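You operate a simulated robot arm through the tools that you are given. There is no shell and no other tool. Be economical: measure what you need, move in short steps, check, and stop when the job is done.

The job below is to be done with a simulated robot arm. You get a single attempt, and the scene is never put back.

TASK
Lock off the drive, then top up the chain bath to its yellow line from the oil jug.
Fine: stand the jug back where it was and shut the chain guard; the lock-off switch stays off.

Only the result counts: the job must be done as asked and must still hold three seconds after the hand-in. Knocking over, shifting, dropping, spilling or breaking anything else fails it.

THE ROBOT
A 6-joint arm with a two-finger parallel gripper, fixed in place. Base frame: the origin is at the foot of the arm, x ahead of it, y to its left, z up; the work surface is at about z = 0.7. Lengths are in m, angles in rad, forces in N, time in s.
With the tool pointing down near the work surface it reaches from about 0.24 to 0.66 m from the base axis. Its first joint turns from -1.152 to 1.152 rad. Payload 2.9 kg.
The TCP is the grasp point between the finger pads, 0.03 m short of the fingertips. In the tool frame z runs along the fingers and y along their closing line. Largest opening 0.11 m; finger width 0.02, thickness 0.01; the body of the gripper, 0.048 by 0.112 m, starts 0.055 m behind the TCP.
Orientation is that of the tool frame in the base frame, as a unit quaternion [x, y, z, w]. With the fingers straight down and closing along the base's y, the tool's x points along the base's -x, its y along +y and its z along -z.

THE INTERFACE
- The arm moves only by the tool nudge_tool. Its argument "series" is a list of rows, each an object (a shift or turn left out is 0, a gripper value left out holds the last) with "rot": the turn, a rotation vector about the tool's x, y, z in rad, a list of three; "slide": the shift along the tool's x, y, z in mm, a list of three; "grip": the gripper command, from -1 (fully open) to 1 (shut), values between in proportion. In form: [{"rot": [wx, wy, wz], "slide": [dx, dy, dz], "grip": grip}, ...]. A call has 1 to 12 rows; each row shifts and turns the commanded pose from where the row before left it, along the tool's axes as they then stand. Rows are played at 5 a second. More than 0.05 m and 0.15 rad between two rows, or a gripper value outside its range, and nothing of the call is played. Where a pose cannot be reached the arm comes as near as it can. A force on the tool above 90 N (or 10 N above the force at the start of the call, whichever is more), or a blocked arm, ends the call early, and 0.2 s more pass. The fingers move at their own pace (about 0.108 m/s each) and stop on an object; they squeeze with about 28 N. The grip force told is the motor's: it shows also when the fingers shut on nothing. Time passes only in rows, and 0.2 s behind the last, so rows that do not move let the fingers close. The reply holds the time, the measured pose of the TCP, the force on the tool along the base axes, the opening and the grip force, in the units named above and with some noise.
- Cameras (640 x 400 px; columns grow to the right, rows downward): "scene" is fixed at [0.0741, 0.433, 1.3795]; the picture's right is [-0.76, -0.65, 0.00], its down [-0.40, 0.46, -0.79] and it looks along [0.52, -0.60, -0.61] (base axes); focal length 327 px, centre (320, 200). "wrist" rides on the gripper at [-0.036, 0, -0.057] in the tool frame; the picture's right is [0.00, -1.00, 0.00], its down [0.97, 0.00, -0.24] and it looks along [0.24, 0.00, 0.97] (tool axes); focal length 218 px, centre (320, 200). There is no depth. A picture from a camera that has moved, and an enlarged one, comes with that camera's place and axes in the base frame and with its lens.
- capture(camera): a new picture of that camera. No time passes.
- zoom(camera, box): a new picture of the part [left, top, right, bottom] of that camera's present view, enlarged. No time passes.
- hand_in(): hands the job in; it is judged then, once.

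Work in short steps. Places have to be worked out from the pictures, the camera data and where the tool is seen: move nearer, look again, correct. Check each grasp and each placing, and mend what went wrong. You have 120 turns and 76 pictures in all, those below and enlarged ones among them. Open the gripper and draw the arm clear of the work before you hand the job in, unless the task says otherwise; then end with one line.

The tools are called by a JSON object that holds its "op" and its "data". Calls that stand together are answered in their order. nudge_tool: Moves the arm, as the interface text tells. Its arguments: {"type":"object","properties":{"series":{"type":"array","items":{"type":"object","properties":{"rot":{"type":"array","items":{"type":"number"}},"slide":{"type":"array","items":{"type":"number"}},"grip":{"type":"number"}}}}},"required":["series"]} The other tools are called the same way: capture (camera) takes a picture; zoom (camera, box) takes an enlarged picture of a part of a camera's view; hand_in () hands the job in.

At the start:

```text
clock: 0.0
tool_pos: [0.3989, 0.0617, 1.1234]
orientation: [0.0, 1.0, 0.0, 0.0]
force: [-0.8, -1.3, 0.0]
grip_width: 0.1102
finger_force: 0.1
```

scene: 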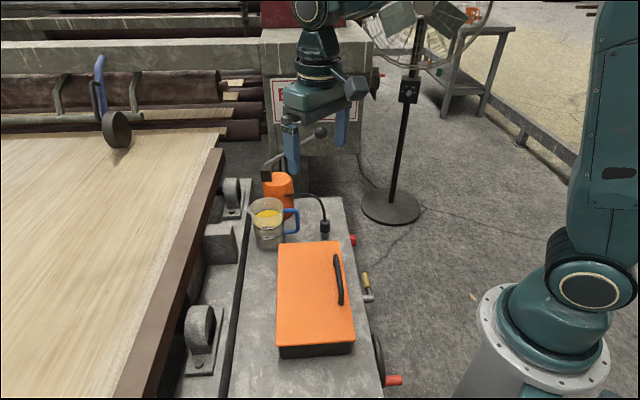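
wrist: 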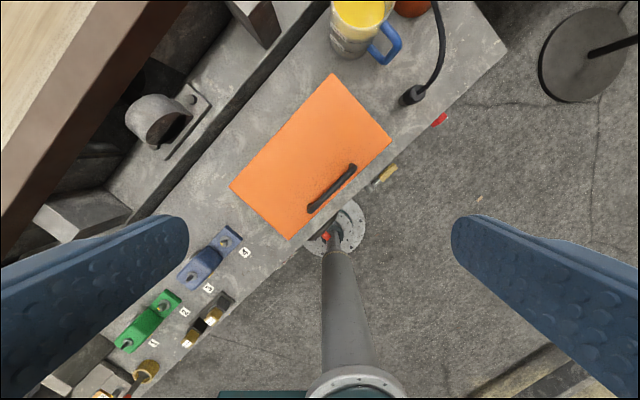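

I see an orange chain guard with a black handle, a jug with yellow oil and blue handle, and possible switches at the near side of the bench. I'll zoom in for details.

{"op": "zoom", "data": {"camera": "scene", "box": [220, 160, 420, 285]}}

{"op": "zoom", "data": {"camera": "scene", "box": [220, 275, 420, 400]}}

{"op": "zoom", "data": {"camera": "wrist", "box": [200, 0, 520, 200]}}

{"op": "zoom", "data": {"camera": "wrist", "box": [40, 200, 360, 400]}}

```text
3.20 times, centred on (320, 222) of scene
camera zoom: at [0.0741, 0.433, 1.3795], right [-0.76, -0.65, 0.0], down [-0.4, 0.46, -0.79], along [0.52, -0.6, -0.61], focal length 1046 px, centre (320, 128)
```

zoom: 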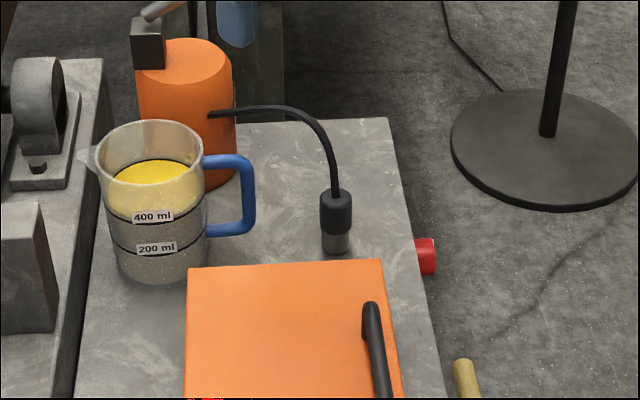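

```text
3.20 times, centred on (320, 338) of scene
camera zoom: at [0.0741, 0.433, 1.3795], right [-0.76, -0.65, 0.0], down [-0.4, 0.46, -0.79], along [0.52, -0.6, -0.61], focal length 1046 px, centre (320, -240)
```

zoom: 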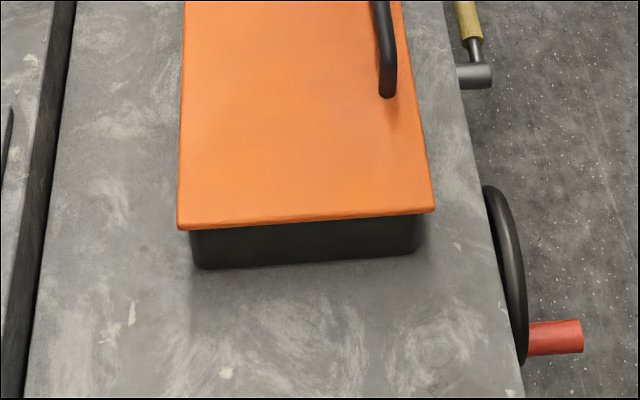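

```text
2.00 times, centred on (360, 100) of wrist
camera zoom: at [0.435, 0.0622, 1.181], right [0.0, -1.0, 0.0], down [-0.97, 0.0, 0.24], along [-0.24, 0.0, -0.97], focal length 436 px, centre (240, 400)
```

zoom: 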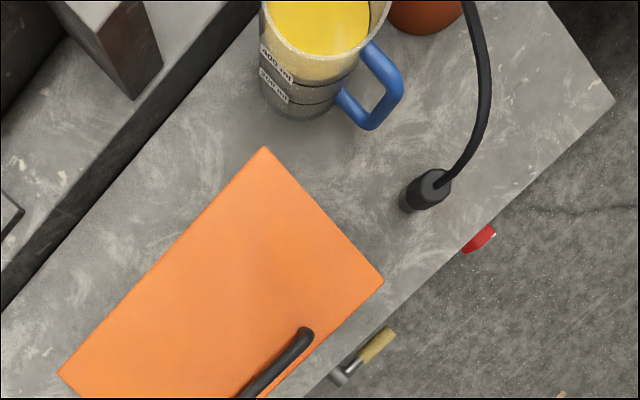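

```text
2.00 times, centred on (200, 300) of wrist
camera zoom: at [0.435, 0.0622, 1.181], right [0.0, -1.0, 0.0], down [-0.97, 0.0, 0.24], along [-0.24, 0.0, -0.97], focal length 436 px, centre (560, 0)
```

zoom: 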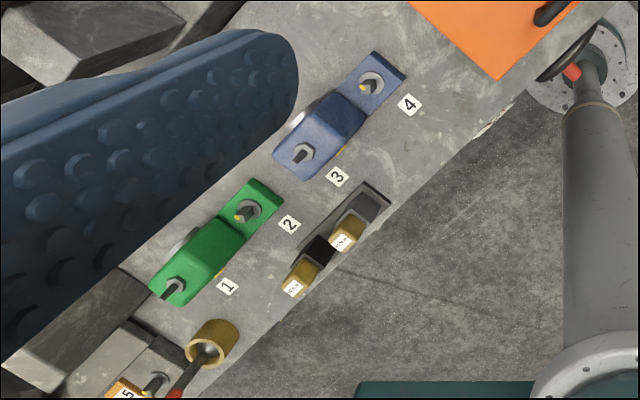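

The drive controls seem to be on the bench's front face (red knob near (0.49,-0.21,0.65), yellow-handled lever near (0.36,-0.10,0.62)). I'll move the tool right and tilt it to look at that face.

{"op": "nudge_tool", "data": {"series": [{"slide": [5, -44, 15]}, {"slide": [5, -44, 15]}, {"slide": [5, -44, 15]}, {"slide": [5, -44, 15]}, {"slide": [5, -44, 15]}, {"slide": [5, -44, 15]}, {"slide": [5, -44, 15]}, {"slide": [5, -44, 15]}]}}

{"op": "nudge_tool", "data": {"series": [{"rot": [0, 0, -0.15]}, {"rot": [0, 0, -0.15]}, {"rot": [0, 0, -0.15]}, {"rot": [0, 0, -0.15]}, {"rot": [0, 0, -0.15]}, {"rot": [0, -0.15, 0]}, {"rot": [0, -0.15, 0]}, {"rot": [0, -0.15, 0]}, {"rot": [0, -0.15, 0]}, {"rot": [0, -0.1, 0]}]}}

{"op": "capture", "data": {"camera": "wrist"}}

```text
clock: 1.8
tool_pos: [0.358, -0.29, 1.0037]
orientation: [0.0, 1.0, 0.0, 0.0]
force: [0.1, -0.6, -0.9]
grip_width: 0.11
finger_force: 0.0
```

```text
clock: 4.0
tool_pos: [0.3575, -0.2909, 1.004]
orientation: [-0.343, 0.874, 0.126, 0.32]
force: [-0.5, -0.2, -0.4]
grip_width: 0.1099
finger_force: 0.0
```

```text
69 pictures are left
camera wrist: at [0.3525, -0.2959, 1.0711], right [0.68, -0.73, 0.0], down [-0.66, -0.61, -0.44], along [0.32, 0.3, -0.9], focal length 218 px, centre (320, 200)
```

wrist: 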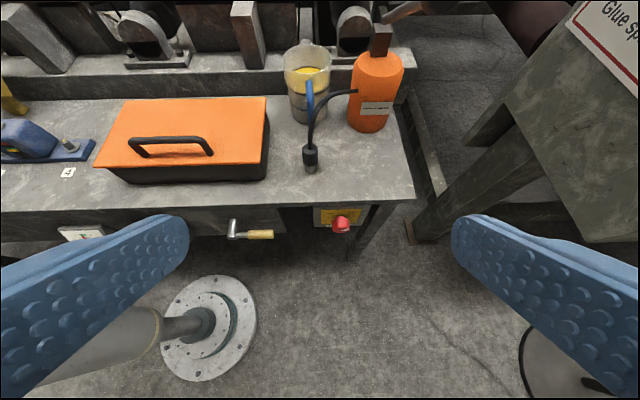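

Good view: a red rotary switch on a yellow plate below the bench edge, and a crank. Zooming in.

{"op": "zoom", "data": {"camera": "wrist", "box": [220, 190, 380, 290]}}

{"op": "zoom", "data": {"camera": "wrist", "box": [90, 30, 410, 230]}}

```text
4.00 times, centred on (300, 240) of wrist
camera zoom: at [0.3525, -0.2959, 1.0711], right [0.68, -0.73, 0.0], down [-0.66, -0.61, -0.44], along [0.32, 0.3, -0.9], focal length 873 px, centre (400, 40)
```

zoom: 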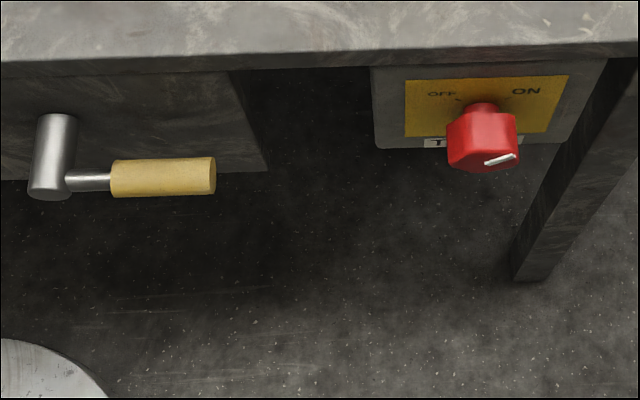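

```text
2.00 times, centred on (250, 130) of wrist
camera zoom: at [0.3525, -0.2959, 1.0711], right [0.68, -0.73, 0.0], down [-0.66, -0.61, -0.44], along [0.32, 0.3, -0.9], focal length 436 px, centre (460, 340)
```

zoom: 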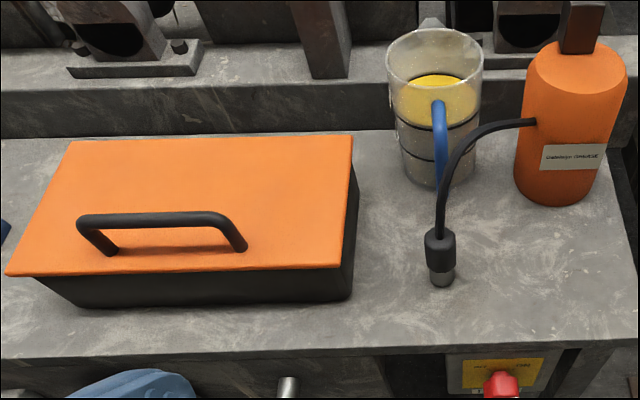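

The switch is a red rotary knob pointing to ON, with OFF to the left (counter‑clockwise turn). I'll bring the tool horizontal in front of it for a closer look.

{"op": "nudge_tool", "data": {"series": [{"rot": [0, -0.145, 0]}, {"rot": [0, -0.145, 0]}, {"rot": [0, -0.145, 0]}, {"rot": [0, -0.145, 0]}, {"rot": [0, -0.145, 0]}, {"rot": [0, -0.146, 0]}, {"slide": [45, -8, 0]}, {"slide": [45, -8, 0]}, {"slide": [45, -8, 0]}, {"slide": [45, -8, 0]}, {"slide": [45, -8, 0]}, {"slide": [45, 0, 0]}]}}

{"op": "capture", "data": {"camera": "wrist"}}

```text
clock: 6.6
tool_pos: [0.4263, -0.3022, 0.7308]
orientation: [-0.285, 0.741, 0.216, 0.568]
force: [0.2, -0.9, -0.5]
grip_width: 0.1099
finger_force: 0.1
out of reach, approached as far as the arm can: row 1, 2, 3, 4, 5, 6, 7, 8, 9, 10, 11, 12
```

```text
66 pictures are left
camera wrist: at [0.3927, -0.3327, 0.7808], right [0.67, -0.74, 0.0], down [-0.36, -0.33, -0.87], along [0.65, 0.58, -0.49], focal length 218 px, centre (320, 200)
```

wrist: 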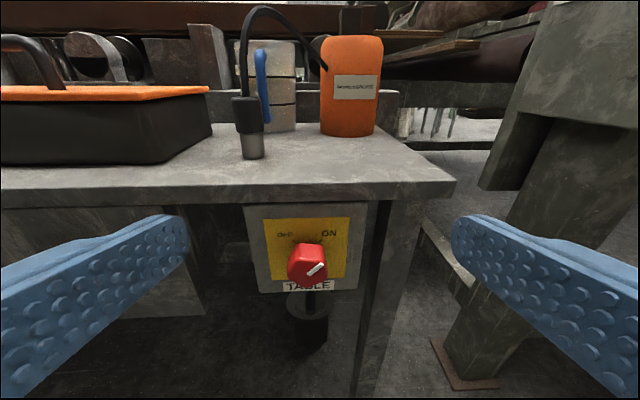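

The plate is labelled "TABLE" – possibly not the drive's lock-off. I'll zoom on it and then look for another switch to the left.

{"op": "zoom", "data": {"camera": "wrist", "box": [232, 190, 392, 290]}}

```text
4.00 times, centred on (312, 240) of wrist
camera zoom: at [0.3927, -0.3327, 0.7808], right [0.67, -0.74, 0.0], down [-0.36, -0.33, -0.87], along [0.65, 0.58, -0.49], focal length 873 px, centre (352, 40)
```

zoom: 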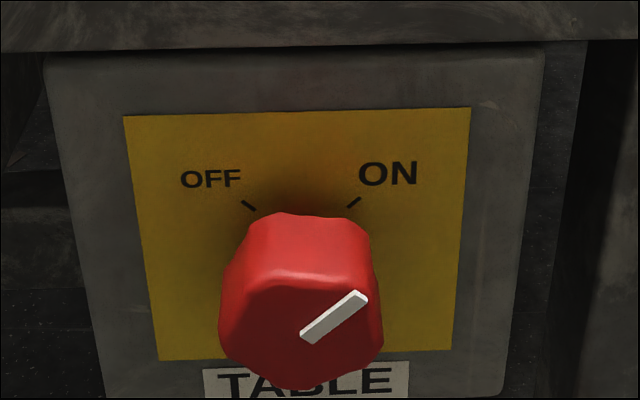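

I need to see the left part of the front face; I'll go up, yaw left and shut the fingers so they don't block the view.

{"op": "nudge_tool", "data": {"series": [{"slide": [-46, 0, -12], "grip": 1}, {"slide": [-46, 0, -12]}, {"slide": [-46, 0, -12]}, {"rot": [-0.14, 0, -0.04]}, {"rot": [-0.14, 0, -0.04]}, {"rot": [-0.14, 0, -0.04]}, {"rot": [-0.14, 0, -0.04]}, {"rot": [0, 0.15, 0]}, {"rot": [0, 0.15, 0]}]}}

{"op": "capture", "data": {"camera": "wrist"}}

```text
clock: 8.6
tool_pos: [0.3651, -0.1568, 0.8393]
orientation: [-0.54, 0.69, 0.291, 0.384]
force: [-0.7, 0.7, 0.0]
grip_width: 0.0002
finger_force: 27.6
out of reach, approached as far as the arm can: row 4, 5, 6, 7
```

```text
64 pictures are left
camera wrist: at [0.3581, -0.1841, 0.9009], right [0.97, -0.25, 0.01], down [-0.17, -0.7, -0.69], along [0.18, 0.67, -0.72], focal length 218 px, centre (320, 200)
```

wrist: 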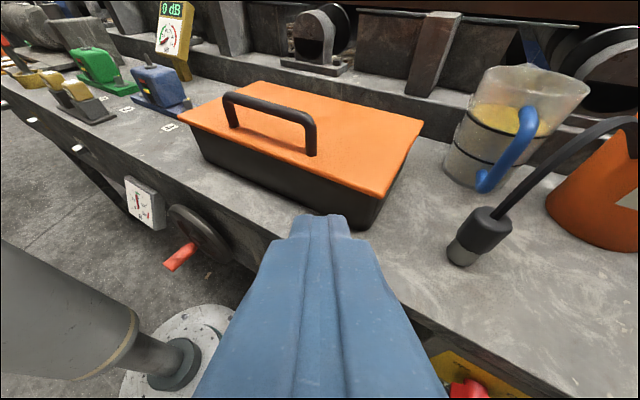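

Now the left side shows; I'll zoom into it.

{"op": "zoom", "data": {"camera": "wrist", "box": [0, 0, 240, 150]}}

{"op": "zoom", "data": {"camera": "wrist", "box": [50, 120, 290, 270]}}

```text
2.67 times, centred on (120, 75) of wrist
camera zoom: at [0.3581, -0.1841, 0.9009], right [0.97, -0.25, 0.01], down [-0.17, -0.7, -0.69], along [0.18, 0.67, -0.72], focal length 582 px, centre (853, 533)
```

zoom: 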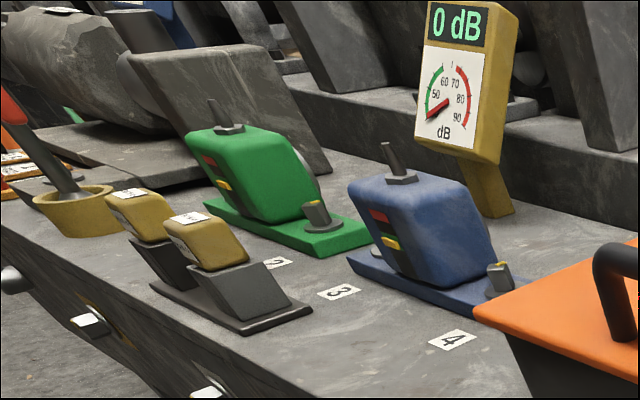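

```text
2.67 times, centred on (170, 195) of wrist
camera zoom: at [0.3581, -0.1841, 0.9009], right [0.97, -0.25, 0.01], down [-0.17, -0.7, -0.69], along [0.18, 0.67, -0.72], focal length 582 px, centre (720, 213)
```

zoom: 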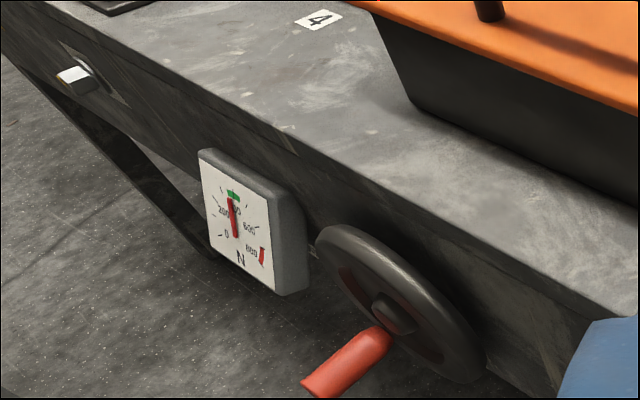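

Only one ON/OFF isolator is seen so far. I'll check the rest of the scene for another one.

{"op": "zoom", "data": {"camera": "scene", "box": [360, 0, 560, 125]}}

{"op": "zoom", "data": {"camera": "scene", "box": [180, 50, 420, 200]}}

{"op": "zoom", "data": {"camera": "wrist", "box": [0, 60, 112, 130]}}

```text
3.20 times, centred on (460, 62) of scene
camera zoom: at [0.0742, 0.433, 1.3795], right [-0.76, -0.65, 0.0], down [-0.4, 0.46, -0.79], along [0.52, -0.6, -0.61], focal length 1046 px, centre (-128, 640)
```

zoom: 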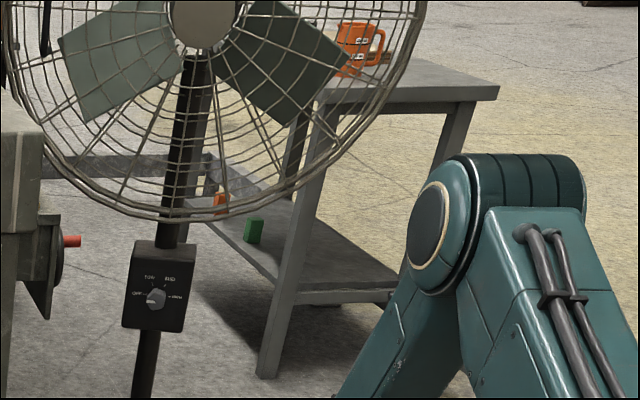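

```text
2.67 times, centred on (300, 125) of scene
camera zoom: at [0.0742, 0.433, 1.3795], right [-0.76, -0.65, 0.0], down [-0.4, 0.46, -0.79], along [0.52, -0.6, -0.61], focal length 871 px, centre (373, 400)
```

zoom: 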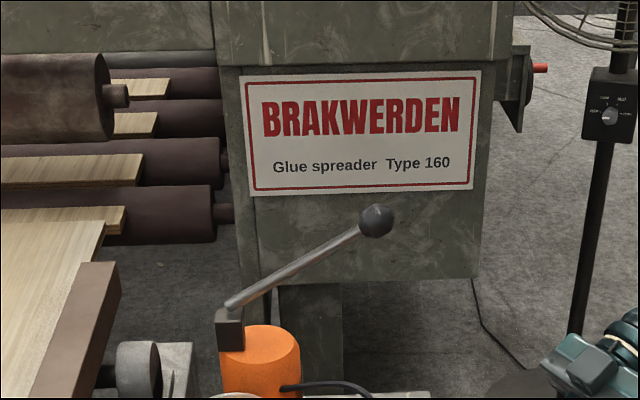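

```text
5.71 times, centred on (56, 95) of wrist
camera zoom: at [0.3581, -0.1841, 0.9009], right [0.97, -0.25, 0.01], down [-0.17, -0.7, -0.69], along [0.18, 0.67, -0.72], focal length 1247 px, centre (1829, 800)
```

zoom: 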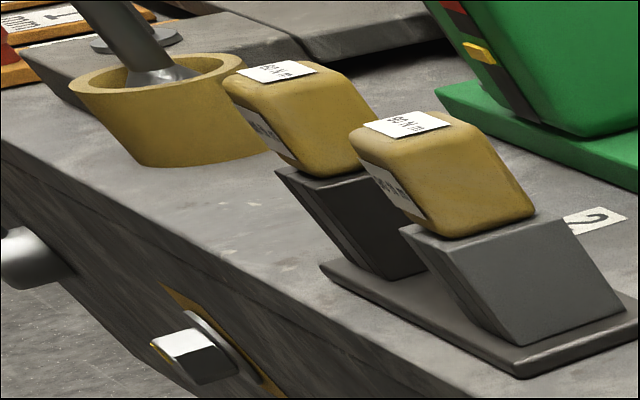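

The red knob labelled OFF/ON is the only reachable isolator; I judge its centre at about d=0.205 along n=(0.73,0.68), e=0.50, z≈0.61 → (0.49,-0.225,0.61). I'll go back in front of it with the tool horizontal, still at a distance.

{"op": "nudge_tool", "data": {"series": [{"slide": [28.6, -18.4, -26], "grip": -0.36}, {"slide": [28.6, -18.4, -26]}, {"slide": [28.6, -18.4, -26]}, {"slide": [28.6, -18.4, -26]}, {"rot": [0.119, 0.002, 0.075]}, {"rot": [0.119, 0.002, 0.075]}, {"rot": [0.119, 0.002, 0.075]}, {"rot": [0.119, 0.002, 0.075]}]}}

```text
clock: 10.4
tool_pos: [0.3784, -0.2747, 0.795]
orientation: [-0.326, 0.813, 0.171, 0.45]
force: [-0.2, -0.2, 0.2]
grip_width: 0.0747
finger_force: 0.0
out of reach, approached as far as the arm can: row 3, 4
```

Orientation yaw is right; I'll move to the pre-grasp point and level the tool.

{"op": "nudge_tool", "data": {"series": [{"slide": [19.7, -14.3, 28.2]}, {"slide": [19.7, -14.3, 28.2]}, {"slide": [19.7, -14.3, 28.2]}, {"rot": [0, -0.141, 0]}, {"rot": [0, -0.141, 0]}, {"rot": [0, -0.141, 0]}, {"rot": [0, -0.141, 0]}]}}

{"op": "capture", "data": {"camera": "wrist"}}

```text
clock: 12.0
tool_pos: [0.4353, -0.2764, 0.7022]
orientation: [-0.292, 0.73, 0.221, 0.577]
force: [0.1, 0.6, 0.4]
grip_width: 0.0748
finger_force: 0.0
out of reach, approached as far as the arm can: row 6, 7
```

```text
58 pictures are left
camera wrist: at [0.4009, -0.308, 0.7514], right [0.68, -0.73, 0.01], down [-0.33, -0.33, -0.89], along [0.65, 0.6, -0.46], focal length 218 px, centre (320, 200)
```

wrist: 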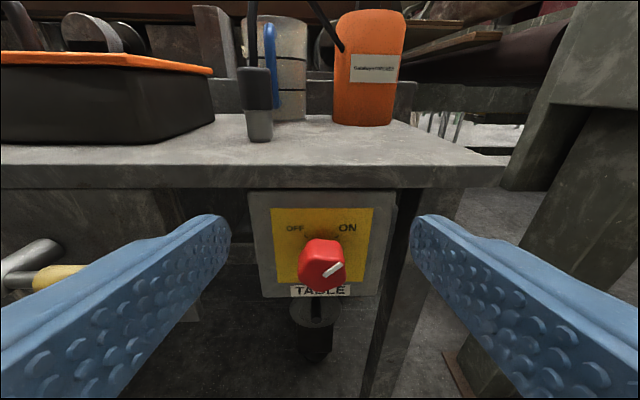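

Tilt is limited to about 76°, which is acceptable. Knob axis at e≈0.502, z≈0.625, face at d≈0.207. Lowering in front of it first.

{"op": "nudge_tool", "data": {"series": [{"slide": [35, -1.5, 8.5]}, {"slide": [35, -1.5, 8.5]}]}}

{"op": "capture", "data": {"camera": "wrist"}}

```text
clock: 12.6
tool_pos: [0.4334, -0.2636, 0.6458]
orientation: [-0.293, 0.732, 0.219, 0.574]
force: [0.0, -0.7, -0.6]
grip_width: 0.0749
finger_force: 0.0
out of reach, approached as far as the arm can: row 1, 2
```

```text
57 pictures are left
camera wrist: at [0.3985, -0.2939, 0.6955], right [0.68, -0.73, 0.02], down [-0.34, -0.33, -0.88], along [0.65, 0.59, -0.47], focal length 218 px, centre (320, 200)
```

wrist: 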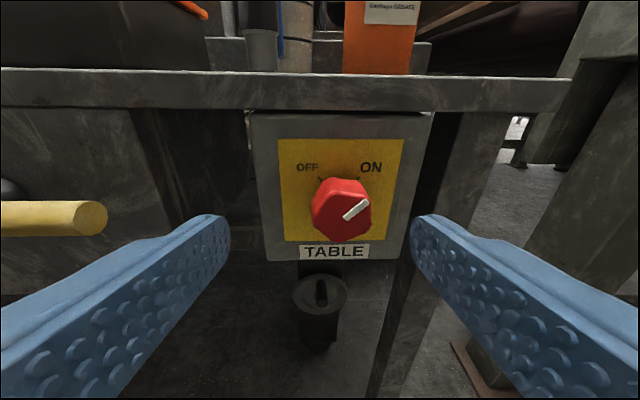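

Knob centre confirmed near (0.495,-0.228,0.625). I'll shift sideways and then move in so the fingers straddle it.

{"op": "nudge_tool", "data": {"series": [{"slide": [1.6, -15.7, 15]}, {"slide": [0.8, 0, 21]}, {"slide": [0.8, 0, 21]}]}}

{"op": "capture", "data": {"camera": "wrist"}}

```text
clock: 13.4
tool_pos: [0.4817, -0.2346, 0.6352]
orientation: [-0.293, 0.73, 0.221, 0.576]
force: [0.5, 0.1, 0.6]
grip_width: 0.0751
finger_force: 0.0
out of reach, approached as far as the arm can: row 1
```

```text
56 pictures are left
camera wrist: at [0.4471, -0.2649, 0.6838], right [0.68, -0.73, 0.02], down [-0.33, -0.33, -0.89], along [0.65, 0.6, -0.46], focal length 218 px, centre (320, 200)
```

wrist: 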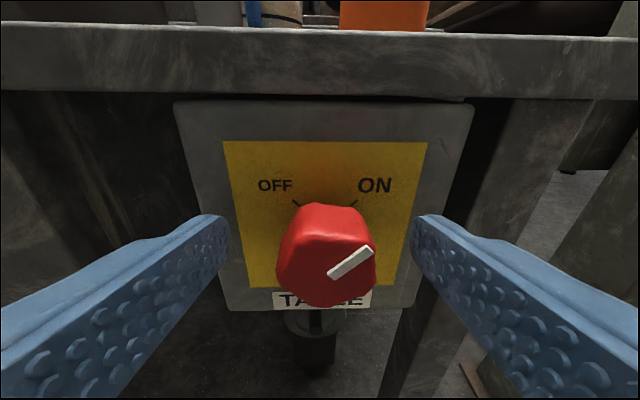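

The knob lies between the fingers, aligned. Small correction, then close.

{"op": "nudge_tool", "data": {"series": [{"slide": [4, -2, 3]}, {"grip": 1}, {"grip": 1}, {"grip": 1}]}}

{"op": "capture", "data": {"camera": "wrist"}}

```text
clock: 14.4
tool_pos: [0.4864, -0.2348, 0.6319]
orientation: [-0.293, 0.731, 0.219, 0.576]
force: [17.1, -6.6, -6.2]
grip_width: 0.04
finger_force: 45.3
```

```text
55 pictures are left
camera wrist: at [0.4513, -0.2646, 0.6804], right [0.68, -0.73, 0.02], down [-0.33, -0.33, -0.88], along [0.65, 0.6, -0.47], focal length 218 px, centre (320, 200)
```

wrist: 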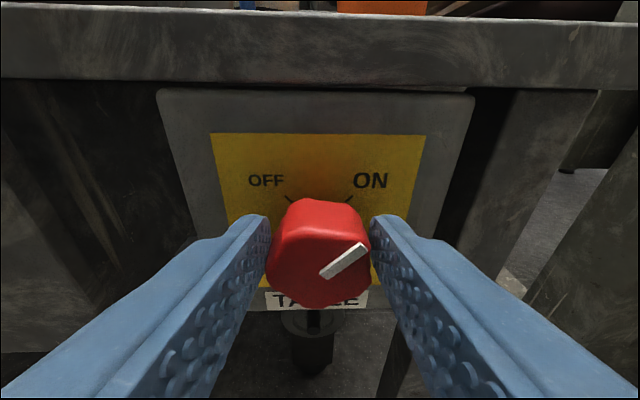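

Gripped at 40 mm with a slight side load. I'll relieve it by 3 mm and turn counter-clockwise about the knob axis, checking on the way.

{"op": "nudge_tool", "data": {"series": [{"slide": [0, -3, 0]}, {"rot": [0.036, 0, -0.145]}, {"rot": [0.036, 0, -0.145]}, {"rot": [0.036, 0, -0.145]}, {"rot": [0.036, 0, -0.145]}]}}

{"op": "capture", "data": {"camera": "wrist"}}

```text
clock: 15.6
tool_pos: [0.4815, -0.2304, 0.6286]
orientation: [-0.451, 0.63, 0.001, 0.632]
force: [-19.6, 12.8, -21.4]
grip_width: 0.04
finger_force: 45.2
out of reach, approached as far as the arm can: row 1
```

```text
54 pictures are left
camera wrist: at [0.4292, -0.2417, 0.6706], right [0.57, -0.6, 0.57], down [0.01, -0.69, -0.73], along [0.82, 0.42, -0.39], focal length 218 px, centre (320, 200)
```

wrist: 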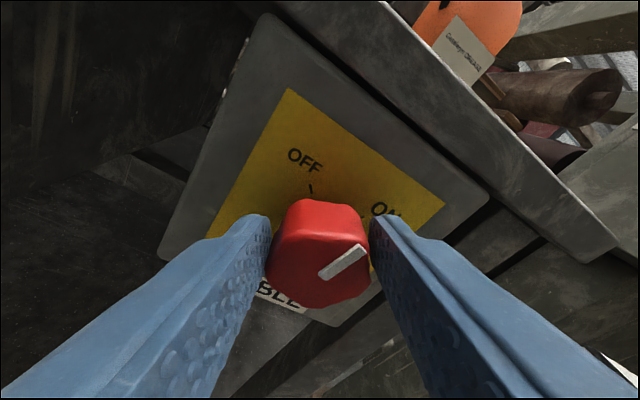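

The knob is turning with the gripper. Continue, easing the side load with a small shift along the closing line.

{"op": "nudge_tool", "data": {"series": [{"slide": [0, 3, 0]}, {"rot": [0.036, 0, -0.145]}, {"rot": [0.036, 0, -0.145]}, {"rot": [0.036, 0, -0.145]}, {"rot": [0.036, 0, -0.145]}]}}

{"op": "capture", "data": {"camera": "wrist"}}

```text
clock: 16.8
tool_pos: [0.479, -0.2291, 0.6257]
orientation: [-0.567, 0.476, -0.223, 0.634]
force: [-41.4, 7.5, -29.7]
grip_width: 0.0396
finger_force: 44.7
```

```text
53 pictures are left
camera wrist: at [0.4151, -0.226, 0.6438], right [0.26, -0.26, 0.93], down [0.23, -0.92, -0.32], along [0.94, 0.29, -0.18], focal length 218 px, centre (320, 200)
```

wrist: 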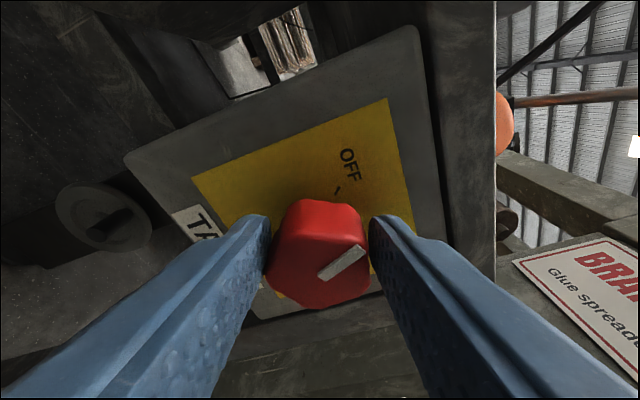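

Turned 1.2 rad; about 0.4 left to the OFF tick. Relieve the side and axial load and continue.

{"op": "nudge_tool", "data": {"series": [{"slide": [0, 4, -3]}, {"rot": [0.03, 0, -0.12]}, {"rot": [0.03, 0, -0.12]}, {"rot": [0.03, 0, -0.12]}]}}

{"op": "capture", "data": {"camera": "wrist"}}

```text
clock: 17.6
tool_pos: [0.4906, -0.2263, 0.6221]
orientation: [-0.596, 0.421, -0.308, 0.61]
force: [-6.9, -8.1, -3.1]
grip_width: 0.0392
finger_force: 45.1
out of reach, approached as far as the arm can: row 2, 3, 4
stopped in row 4: the force on the tool passed its limit (the readings are from after the stop); the commanded pose is now the measured one
```

```text
52 pictures are left
camera wrist: at [0.4236, -0.2212, 0.6313], right [0.13, -0.1, 0.99], down [0.23, -0.96, -0.13], along [0.96, 0.24, -0.1], focal length 218 px, centre (320, 200)
```

wrist: 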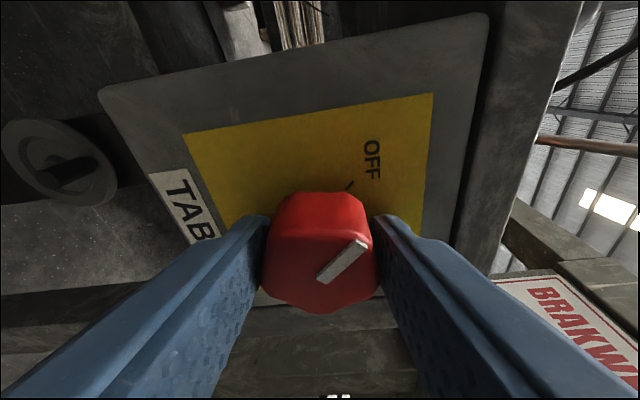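

Close to OFF. I'll try a bit more rotation, then release and check from the front.

{"op": "nudge_tool", "data": {"series": [{"rot": [0.026, 0.003, -0.095]}, {"rot": [0.026, 0.003, -0.095]}]}}

```text
clock: 18.2
tool_pos: [0.4893, -0.226, 0.6212]
orientation: [0.612, -0.388, 0.357, -0.589]
force: [-8.0, -7.7, -2.5]
grip_width: 0.0406
finger_force: 44.8
out of reach, approached as far as the arm can: row 1, 2
stopped in row 2: the force on the tool passed its limit (the readings are from after the stop); the commanded pose is now the measured one
```

Likely at the stop. Open modestly and back straight out, then look.

{"op": "nudge_tool", "data": {"series": [{"grip": 0.0}, {"slide": [0, 0, 0]}, {"slide": [0, 0, -30]}, {"slide": [0, 0, -30]}, {"slide": [0, 0, -20]}]}}

{"op": "capture", "data": {"camera": "wrist"}}

```text
clock: 19.4
tool_pos: [0.4561, -0.2543, 0.6164]
orientation: [0.62, -0.396, 0.354, -0.577]
force: [0.5, 0.1, -0.4]
grip_width: 0.0547
finger_force: 0.1
out of reach, approached as far as the arm can: row 3, 4, 5
```

```text
51 pictures are left
camera wrist: at [0.3904, -0.2466, 0.623], right [0.08, 0.02, 1.0], down [0.21, -0.98, 0.0], along [0.98, 0.21, -0.08], focal length 218 px, centre (320, 200)
```

wrist: 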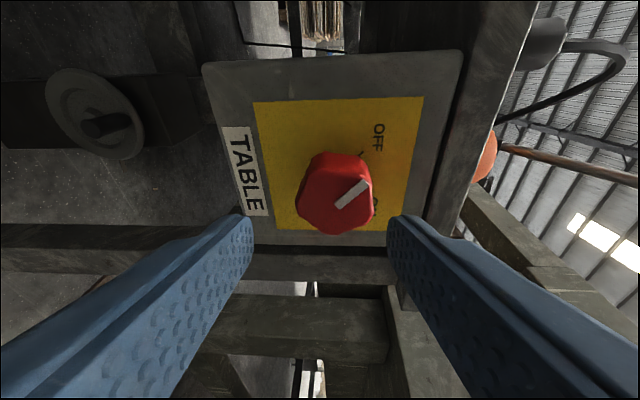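

Pointer now points up-left toward OFF. Zoom to verify alignment with the tick.

{"op": "zoom", "data": {"camera": "wrist", "box": [250, 90, 430, 240]}}

{"op": "zoom", "data": {"camera": "scene", "box": [220, 150, 420, 275]}}

```text
2.67 times, centred on (340, 165) of wrist
camera zoom: at [0.3904, -0.2466, 0.623], right [0.08, 0.02, 1.0], down [0.21, -0.98, 0.0], along [0.98, 0.21, -0.08], focal length 582 px, centre (267, 293)
```

zoom: 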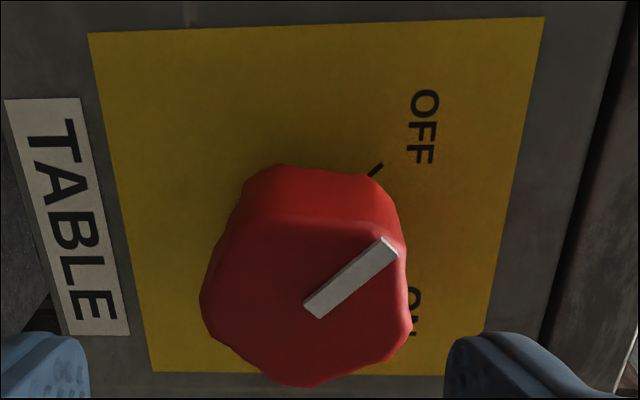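

```text
3.20 times, centred on (320, 212) of scene
camera zoom: at [0.0741, 0.433, 1.3795], right [-0.76, -0.65, 0.0], down [-0.4, 0.46, -0.79], along [0.52, -0.6, -0.61], focal length 1046 px, centre (320, 160)
```

zoom: 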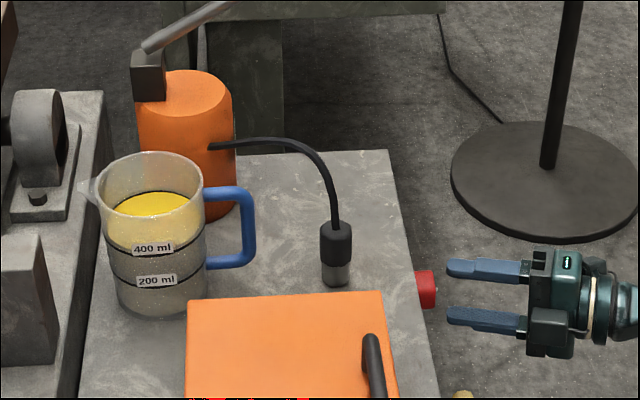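

The pointer is at OFF (~46° left). Now withdraw upward and reorient the tool downwards to study the guard.

{"op": "nudge_tool", "data": {"series": [{"slide": [0, 0, -15]}, {"slide": [0, -45, 0]}, {"slide": [0, -45, 0]}, {"slide": [0, -45, 0]}, {"slide": [0, -45, 0]}, {"slide": [0, -45, 0]}, {"slide": [0, -45, 0]}]}}

{"op": "nudge_tool", "data": {"series": [{"rot": [0, 0, 0.15]}, {"rot": [0, 0, 0.15]}, {"rot": [0, 0, 0.15]}, {"rot": [0, 0, 0.15]}, {"rot": [0, 0, 0.15]}, {"rot": [0, 0, 0.15]}, {"rot": [0, 0, 0.15]}, {"rot": [0, 0, 0.15]}, {"rot": [0, 0, 0.15]}, {"rot": [0, 0, 0.15]}]}}

```text
clock: 21.0
tool_pos: [0.5132, -0.2545, 0.8833]
orientation: [0.613, -0.388, 0.357, -0.588]
force: [0.1, 0.4, 0.1]
grip_width: 0.0548
finger_force: 0.1
out of reach, approached as far as the arm can: row 1, 2, 3, 4, 5
```

```text
clock: 23.2
tool_pos: [0.5116, -0.255, 0.8821]
orientation: [-0.184, 0.703, 0.139, 0.673]
force: [0.7, -1.3, 0.2]
grip_width: 0.0549
finger_force: 0.1
```

Now raise and tilt the tool to point down.

{"op": "nudge_tool", "data": {"series": [{"slide": [-45, 0, -10]}, {"slide": [-45, 0, -30]}, {"rot": [0, 0.15, 0]}, {"rot": [0, 0.15, 0]}, {"rot": [0, 0.15, 0]}, {"rot": [0, 0.15, 0]}, {"rot": [0, 0.15, 0]}, {"rot": [0, 0.15, 0]}, {"rot": [0, 0.15, 0]}, {"rot": [0, 0.15, 0]}, {"rot": [0, 0.15, 0]}, {"rot": [0, 0.15, 0]}]}}

```text
refused: row 2 steps farther than a row can; nothing moved
```

{"op": "nudge_tool", "data": {"series": [{"slide": [-45, 0, -10]}, {"slide": [-45, 0, -20]}, {"rot": [0, 0.15, 0]}, {"rot": [0, 0.15, 0]}, {"rot": [0, 0.15, 0]}, {"rot": [0, 0.15, 0]}, {"rot": [0, 0.15, 0]}, {"rot": [0, 0.15, 0]}, {"rot": [0, 0.15, 0]}, {"rot": [0, 0.15, 0]}, {"rot": [0, 0.15, 0]}, {"rot": [0, 0.15, 0]}]}}

```text
clock: 25.8
tool_pos: [0.487, -0.261, 0.9737]
orientation: [-0.23, 0.973, -0.023, 0.015]
force: [-0.3, -0.2, 0.7]
grip_width: 0.0549
finger_force: 0.0
```

Tool is near vertical. Move over the guard handle (≈(0.357,0.040,0.79)) and turn so the fingers close across the bar.

{"op": "nudge_tool", "data": {"series": [{"slide": [-2.3, 41, 0]}, {"slide": [-2.3, 41, 0]}, {"slide": [-2.3, 41, 0]}, {"slide": [-2.3, 41, 0]}, {"slide": [-2.3, 41, 0]}, {"slide": [-2.3, 41, 0]}, {"slide": [-2.3, 41, 0]}, {"slide": [-2.3, 41, 0]}]}}

{"op": "nudge_tool", "data": {"series": [{"rot": [0, 0, 0.143]}, {"rot": [0, 0, 0.143]}, {"rot": [0, 0, 0.143]}, {"rot": [0, 0, 0.143]}, {"rot": [0, 0, 0.143]}, {"rot": [0, 0, 0.143]}, {"rot": [0, 0, 0.143]}, {"rot": [0, 0, 0.143]}, {"rot": [0, 0, 0.14], "grip": 0.3}]}}

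{"op": "capture", "data": {"camera": "wrist"}}

```text
clock: 27.6
tool_pos: [0.3541, 0.0391, 0.9562]
orientation: [-0.23, 0.973, -0.024, 0.016]
force: [0.6, -0.1, -0.3]
grip_width: 0.0551
finger_force: 0.1
```

```text
clock: 29.6
tool_pos: [0.3567, 0.0395, 0.9548]
orientation: [0.398, 0.917, -0.009, 0.027]
force: [-0.5, -0.3, -0.8]
grip_width: 0.0385
finger_force: 0.1
```

```text
48 pictures are left
camera wrist: at [0.3782, 0.0162, 1.0149], right [-0.73, -0.68, 0.0], down [-0.67, 0.72, 0.18], along [-0.12, 0.14, -0.98], focal length 218 px, centre (320, 200)
```

wrist: 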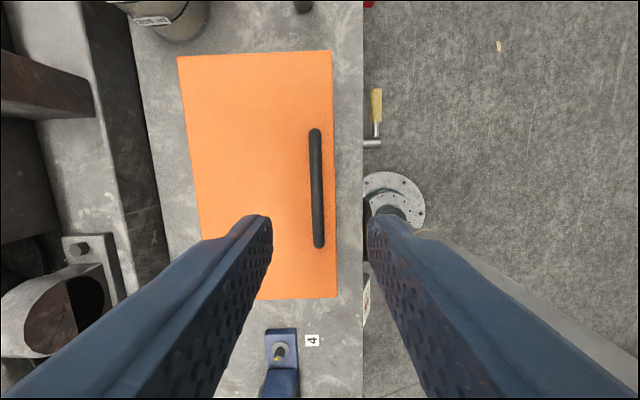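

Aligned with the bar. Correct the small tilt and descend part way.

{"op": "nudge_tool", "data": {"series": [{"rot": [0, 0.057, 0]}, {"slide": [-3, 4, 30]}, {"slide": [0, 0, 40]}, {"slide": [0, 0, 30]}]}}

{"op": "capture", "data": {"camera": "wrist"}}

{"op": "zoom", "data": {"camera": "scene", "box": [220, 200, 420, 325]}}

```text
clock: 30.6
tool_pos: [0.3594, 0.042, 0.8558]
orientation: [0.398, 0.918, 0.002, 0.0]
force: [-0.2, 0.0, -0.6]
grip_width: 0.0383
finger_force: 0.0
```

```text
47 pictures are left
camera wrist: at [0.3843, 0.0165, 0.9129], right [-0.73, -0.68, 0.0], down [-0.66, 0.71, 0.24], along [-0.16, 0.18, -0.97], focal length 218 px, centre (320, 200)
```

wrist: 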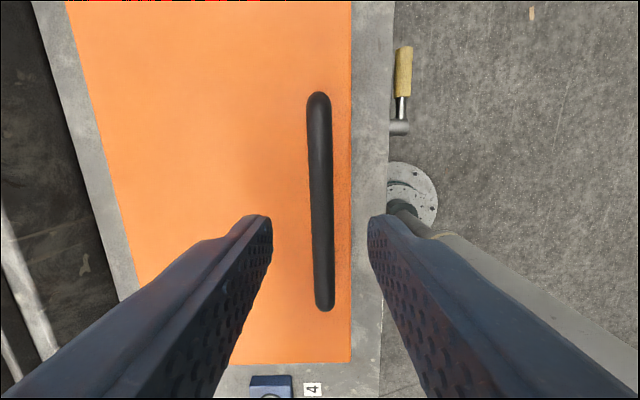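

```text
3.20 times, centred on (320, 262) of scene
camera zoom: at [0.0741, 0.433, 1.3795], right [-0.76, -0.65, 0.0], down [-0.4, 0.46, -0.79], along [0.52, -0.6, -0.61], focal length 1046 px, centre (320, 0)
```

zoom: 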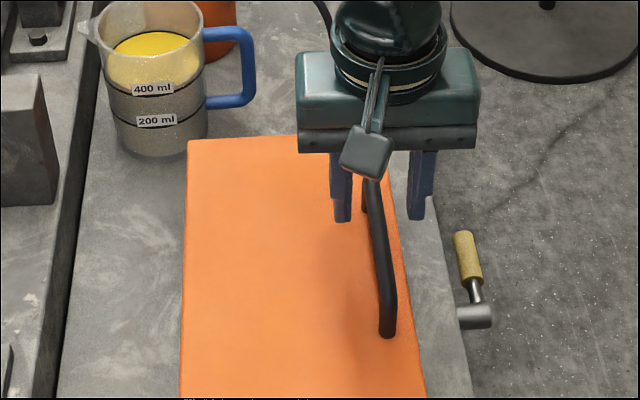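

Bar centred between the fingers, bar z≈0.79, lid top ≈0.767. Descend 47 mm and close.

{"op": "nudge_tool", "data": {"series": [{"slide": [0, 0, 25]}, {"slide": [0, 0, 22]}, {"grip": 1}, {"grip": 1}, {"grip": 1}]}}

{"op": "capture", "data": {"camera": "wrist"}}

```text
clock: 31.8
tool_pos: [0.3601, 0.0409, 0.8075]
orientation: [0.398, 0.917, 0.0, -0.001]
force: [-4.8, -4.2, 0.2]
grip_width: 0.0119
finger_force: 45.2
```

```text
45 pictures are left
camera wrist: at [0.3848, 0.0148, 0.8655], right [-0.73, -0.68, 0.0], down [-0.66, 0.71, 0.24], along [-0.16, 0.18, -0.97], focal length 218 px, centre (320, 200)
```

wrist: 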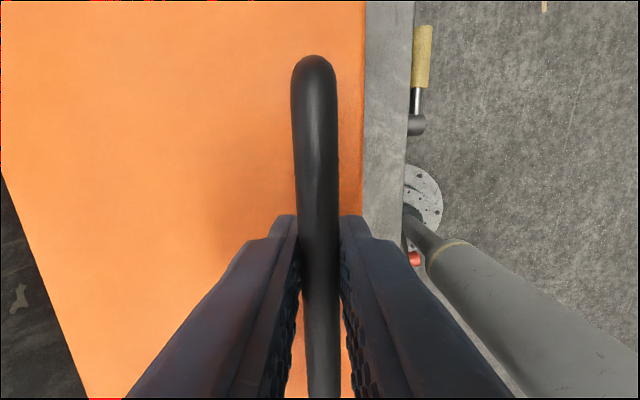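

Bar gripped (12 mm). Lift along the expected arc (hinge at the rear edge) a little and check the forces.

{"op": "nudge_tool", "data": {"series": [{"slide": [0, 3.7, -13.7]}, {"slide": [0, 5.1, -13.3]}, {"slide": [0, 6.3, -12.8]}]}}

{"op": "capture", "data": {"camera": "scene"}}

```text
clock: 32.6
tool_pos: [0.3728, 0.052, 0.8498]
orientation: [0.396, 0.918, 0.005, 0.001]
force: [4.1, 11.9, -12.7]
grip_width: 0.0119
finger_force: 45.4
```

```text
44 pictures are left
```

scene: 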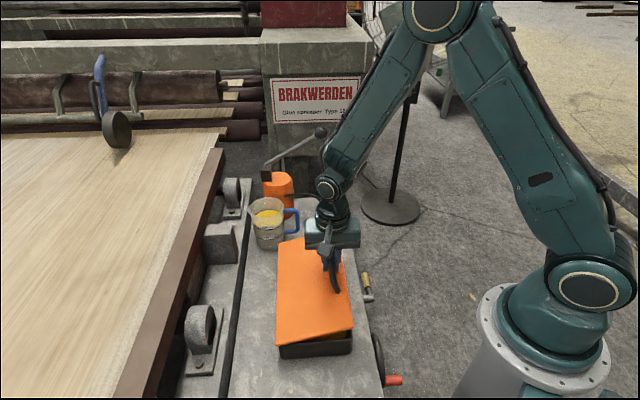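

The guard is hinged at the rear and opening. Continue along the arc with slightly more rearward motion.

{"op": "nudge_tool", "data": {"series": [{"slide": [0, 9.5, -12]}, {"slide": [0, 10, -11.2]}, {"slide": [0, 10.8, -10.3]}, {"slide": [0, 11.8, -9.2]}, {"slide": [0, 12, -8.1]}]}}

```text
clock: 33.8
tool_pos: [0.4096, 0.089, 0.8987]
orientation: [0.397, 0.918, 0.002, -0.001]
force: [-9.8, 16.1, -17.8]
grip_width: 0.012
finger_force: 45.0
```

Tracking well. Continue to near vertical.

{"op": "nudge_tool", "data": {"series": [{"slide": [2, 12.6, -6.9]}, {"slide": [0, 13.3, -5.7]}, {"slide": [0, 13.5, -4.3]}, {"slide": [0, 13.9, -2.9]}, {"slide": [0, 14.1, -1.6]}]}}

{"op": "capture", "data": {"camera": "scene"}}

```text
clock: 35.0
tool_pos: [0.4575, 0.1346, 0.9216]
orientation: [0.396, 0.918, 0.001, -0.002]
force: [-19.4, 16.0, -14.4]
grip_width: 0.0116
finger_force: 44.3
```

```text
43 pictures are left
```

scene: 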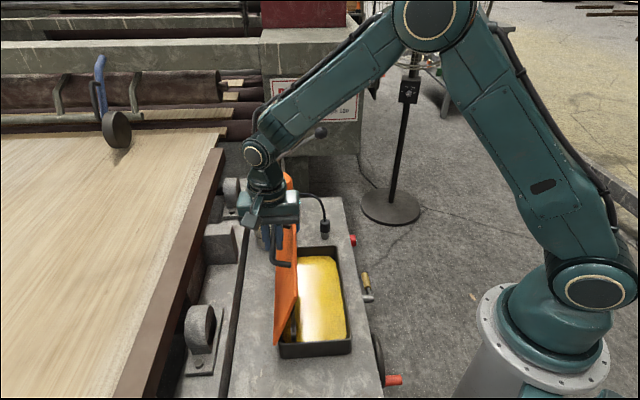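

Almost vertical and the bath is exposed. Continue past vertical carefully.

{"op": "nudge_tool", "data": {"series": [{"slide": [2, 14.3, 0]}, {"slide": [0, 14.1, 1.3]}, {"slide": [0, 13.9, 2.7]}, {"slide": [0, 13.7, 4.1]}]}}

{"op": "zoom", "data": {"camera": "scene", "box": [200, 170, 400, 370]}}

```text
clock: 36.0
tool_pos: [0.4997, 0.1761, 0.9135]
orientation: [0.397, 0.918, 0.002, 0.001]
force: [-15.7, 7.9, -4.3]
grip_width: 0.0118
finger_force: 45.3
```

```text
2.00 times, centred on (300, 270) of scene
camera zoom: at [0.0738, 0.4332, 1.3795], right [-0.76, -0.65, 0.0], down [-0.4, 0.46, -0.79], along [0.52, -0.6, -0.61], focal length 653 px, centre (360, 60)
```

zoom: 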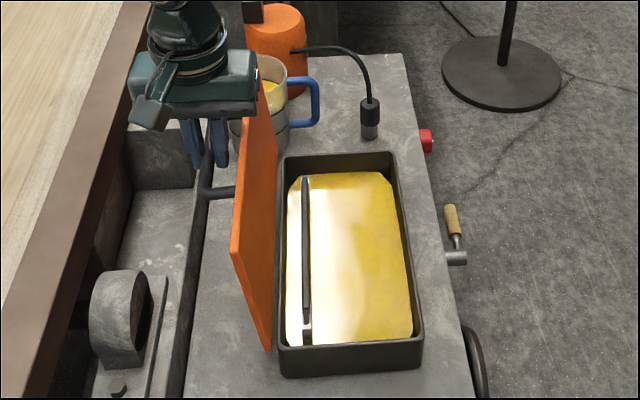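

The lid is past vertical. I'll ease it back further to find its stop.

{"op": "nudge_tool", "data": {"series": [{"slide": [2, 13.2, 5.5]}, {"slide": [0, 12.4, 6.6]}]}}

```text
clock: 36.7
tool_pos: [0.5093, 0.1824, 0.9045]
orientation: [0.404, 0.914, -0.013, -0.011]
force: [-17.0, -13.0, 17.5]
grip_width: 0.0121
finger_force: 45.3
stopped in row 2: the force on the tool passed its limit (the readings are from after the stop); the commanded pose is now the measured one
```

Force limit reached: the lid is at its back stop. Release with a small opening and withdraw straight up.

{"op": "nudge_tool", "data": {"series": [{"grip": 0.64}, {"slide": [0, 0, 0]}, {"slide": [0, 2, -15]}, {"slide": [0, 2, -30]}, {"slide": [0, 0, -40]}, {"slide": [0, 0, -40]}]}}

{"op": "capture", "data": {"camera": "scene"}}

{"op": "capture", "data": {"camera": "wrist"}}

```text
clock: 38.1
tool_pos: [0.5189, 0.1894, 1.0273]
orientation: [0.405, 0.914, -0.013, -0.009]
force: [0.2, -0.4, -0.6]
grip_width: 0.0199
finger_force: 0.1
```

```text
41 pictures are left
```

scene: 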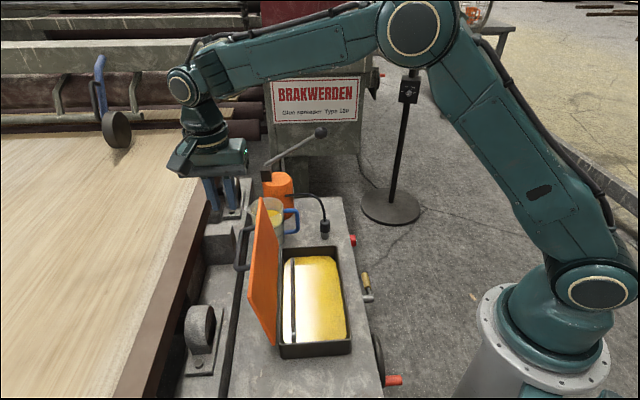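

```text
40 pictures are left
camera wrist: at [0.5445, 0.1644, 1.0852], right [-0.74, -0.67, 0.03], down [-0.64, 0.72, 0.25], along [-0.19, 0.16, -0.97], focal length 218 px, centre (320, 200)
```

wrist: 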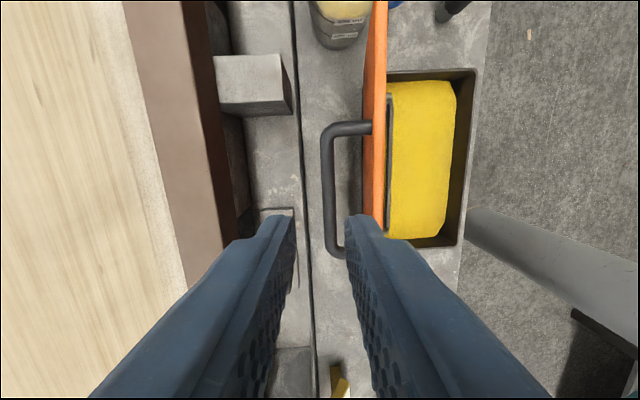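

Guard holds open. Now move over the bath and look for the yellow line.

{"op": "nudge_tool", "data": {"series": [{"slide": [0, -45, 0], "grip": 1}, {"slide": [0, -45, 0]}, {"slide": [0, -45, 0]}, {"slide": [0, -15, 0]}]}}

{"op": "capture", "data": {"camera": "wrist"}}

{"op": "zoom", "data": {"camera": "scene", "box": [260, 230, 370, 370]}}

```text
clock: 39.1
tool_pos: [0.4063, 0.0872, 1.0344]
orientation: [0.405, 0.914, -0.011, -0.01]
force: [-0.1, 1.1, -0.8]
grip_width: 0.0002
finger_force: 27.8
```

```text
39 pictures are left
camera wrist: at [0.4328, 0.0626, 1.0918], right [-0.74, -0.67, 0.03], down [-0.64, 0.72, 0.25], along [-0.19, 0.16, -0.97], focal length 218 px, centre (320, 200)
```

wrist: 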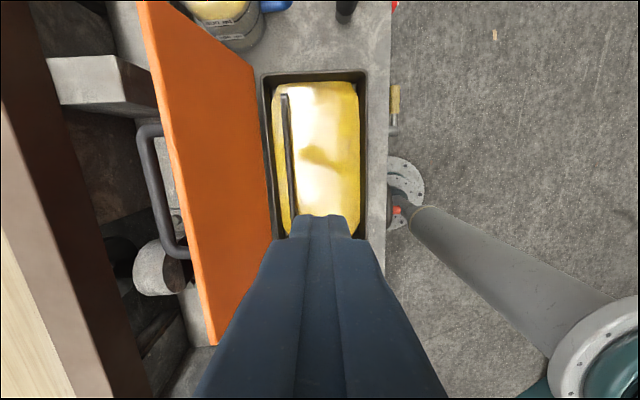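

```text
2.86 times, centred on (315, 300) of scene
camera zoom: at [0.0741, 0.433, 1.3795], right [-0.76, -0.65, 0.0], down [-0.4, 0.46, -0.79], along [0.52, -0.6, -0.61], focal length 934 px, centre (334, -86)
```

zoom: 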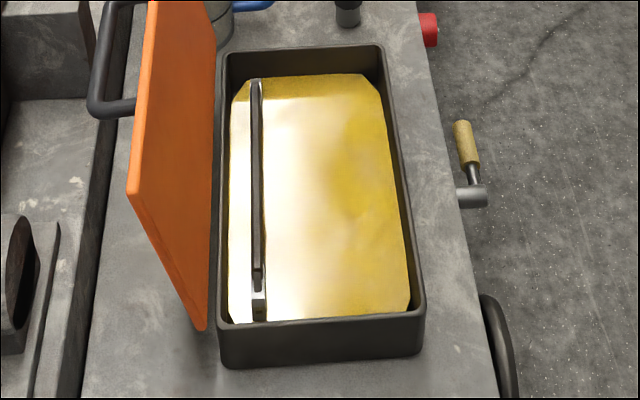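

Zoom into the bath interior for the level line.

{"op": "zoom", "data": {"camera": "wrist", "box": [250, 65, 378, 145]}}

{"op": "zoom", "data": {"camera": "scene", "box": [282, 240, 332, 272]}}

{"op": "zoom", "data": {"camera": "scene", "box": [285, 310, 365, 360]}}

```text
5.00 times, centred on (314, 105) of wrist
camera zoom: at [0.4328, 0.0626, 1.0918], right [-0.74, -0.67, 0.03], down [-0.64, 0.72, 0.25], along [-0.19, 0.16, -0.97], focal length 1091 px, centre (350, 675)
```

zoom: 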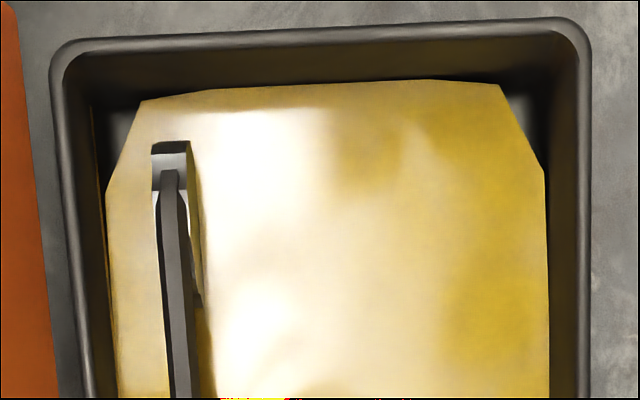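

```text
12.50 times, centred on (307, 256) of scene
camera zoom: at [0.0741, 0.433, 1.3795], right [-0.76, -0.65, 0.0], down [-0.4, 0.46, -0.79], along [0.52, -0.6, -0.61], focal length 4084 px, centre (482, -500)
```

zoom: 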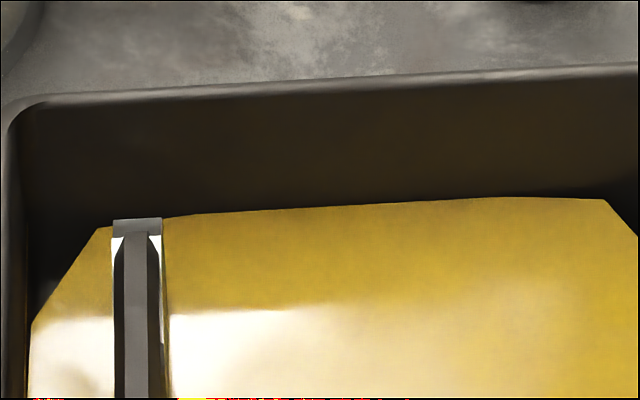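

```text
8.00 times, centred on (325, 335) of scene
camera zoom: at [0.0741, 0.433, 1.3795], right [-0.76, -0.65, 0.0], down [-0.4, 0.46, -0.79], along [0.52, -0.6, -0.61], focal length 2614 px, centre (280, -880)
```

zoom: 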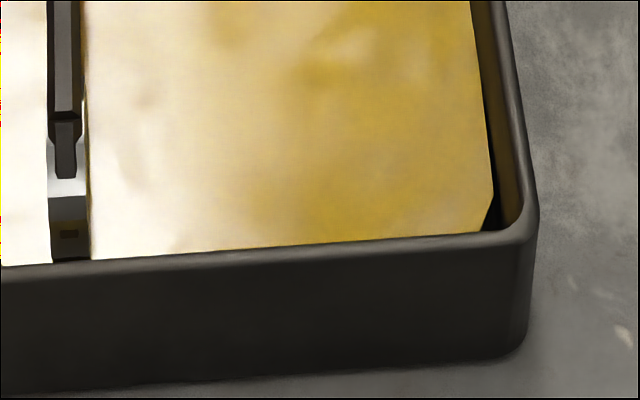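

There's a small yellow mark at the near end of the chain post. Zoom in there.

{"op": "zoom", "data": {"camera": "scene", "box": [284, 318, 308, 348]}}

```text
13.33 times, centred on (296, 333) of scene
camera zoom: at [0.0741, 0.433, 1.3795], right [-0.76, -0.65, 0.0], down [-0.4, 0.46, -0.79], along [0.52, -0.6, -0.61], focal length 4356 px, centre (640, -1573)
```

zoom: 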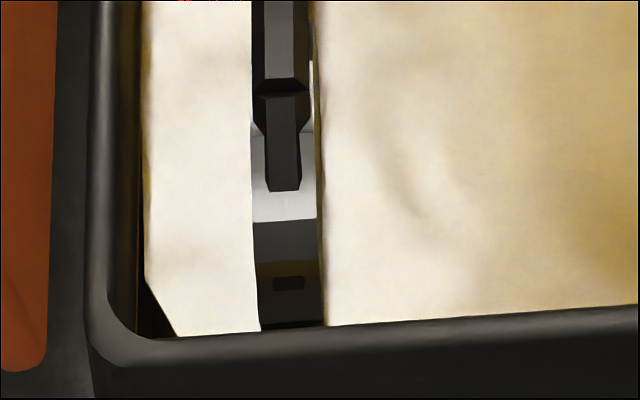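

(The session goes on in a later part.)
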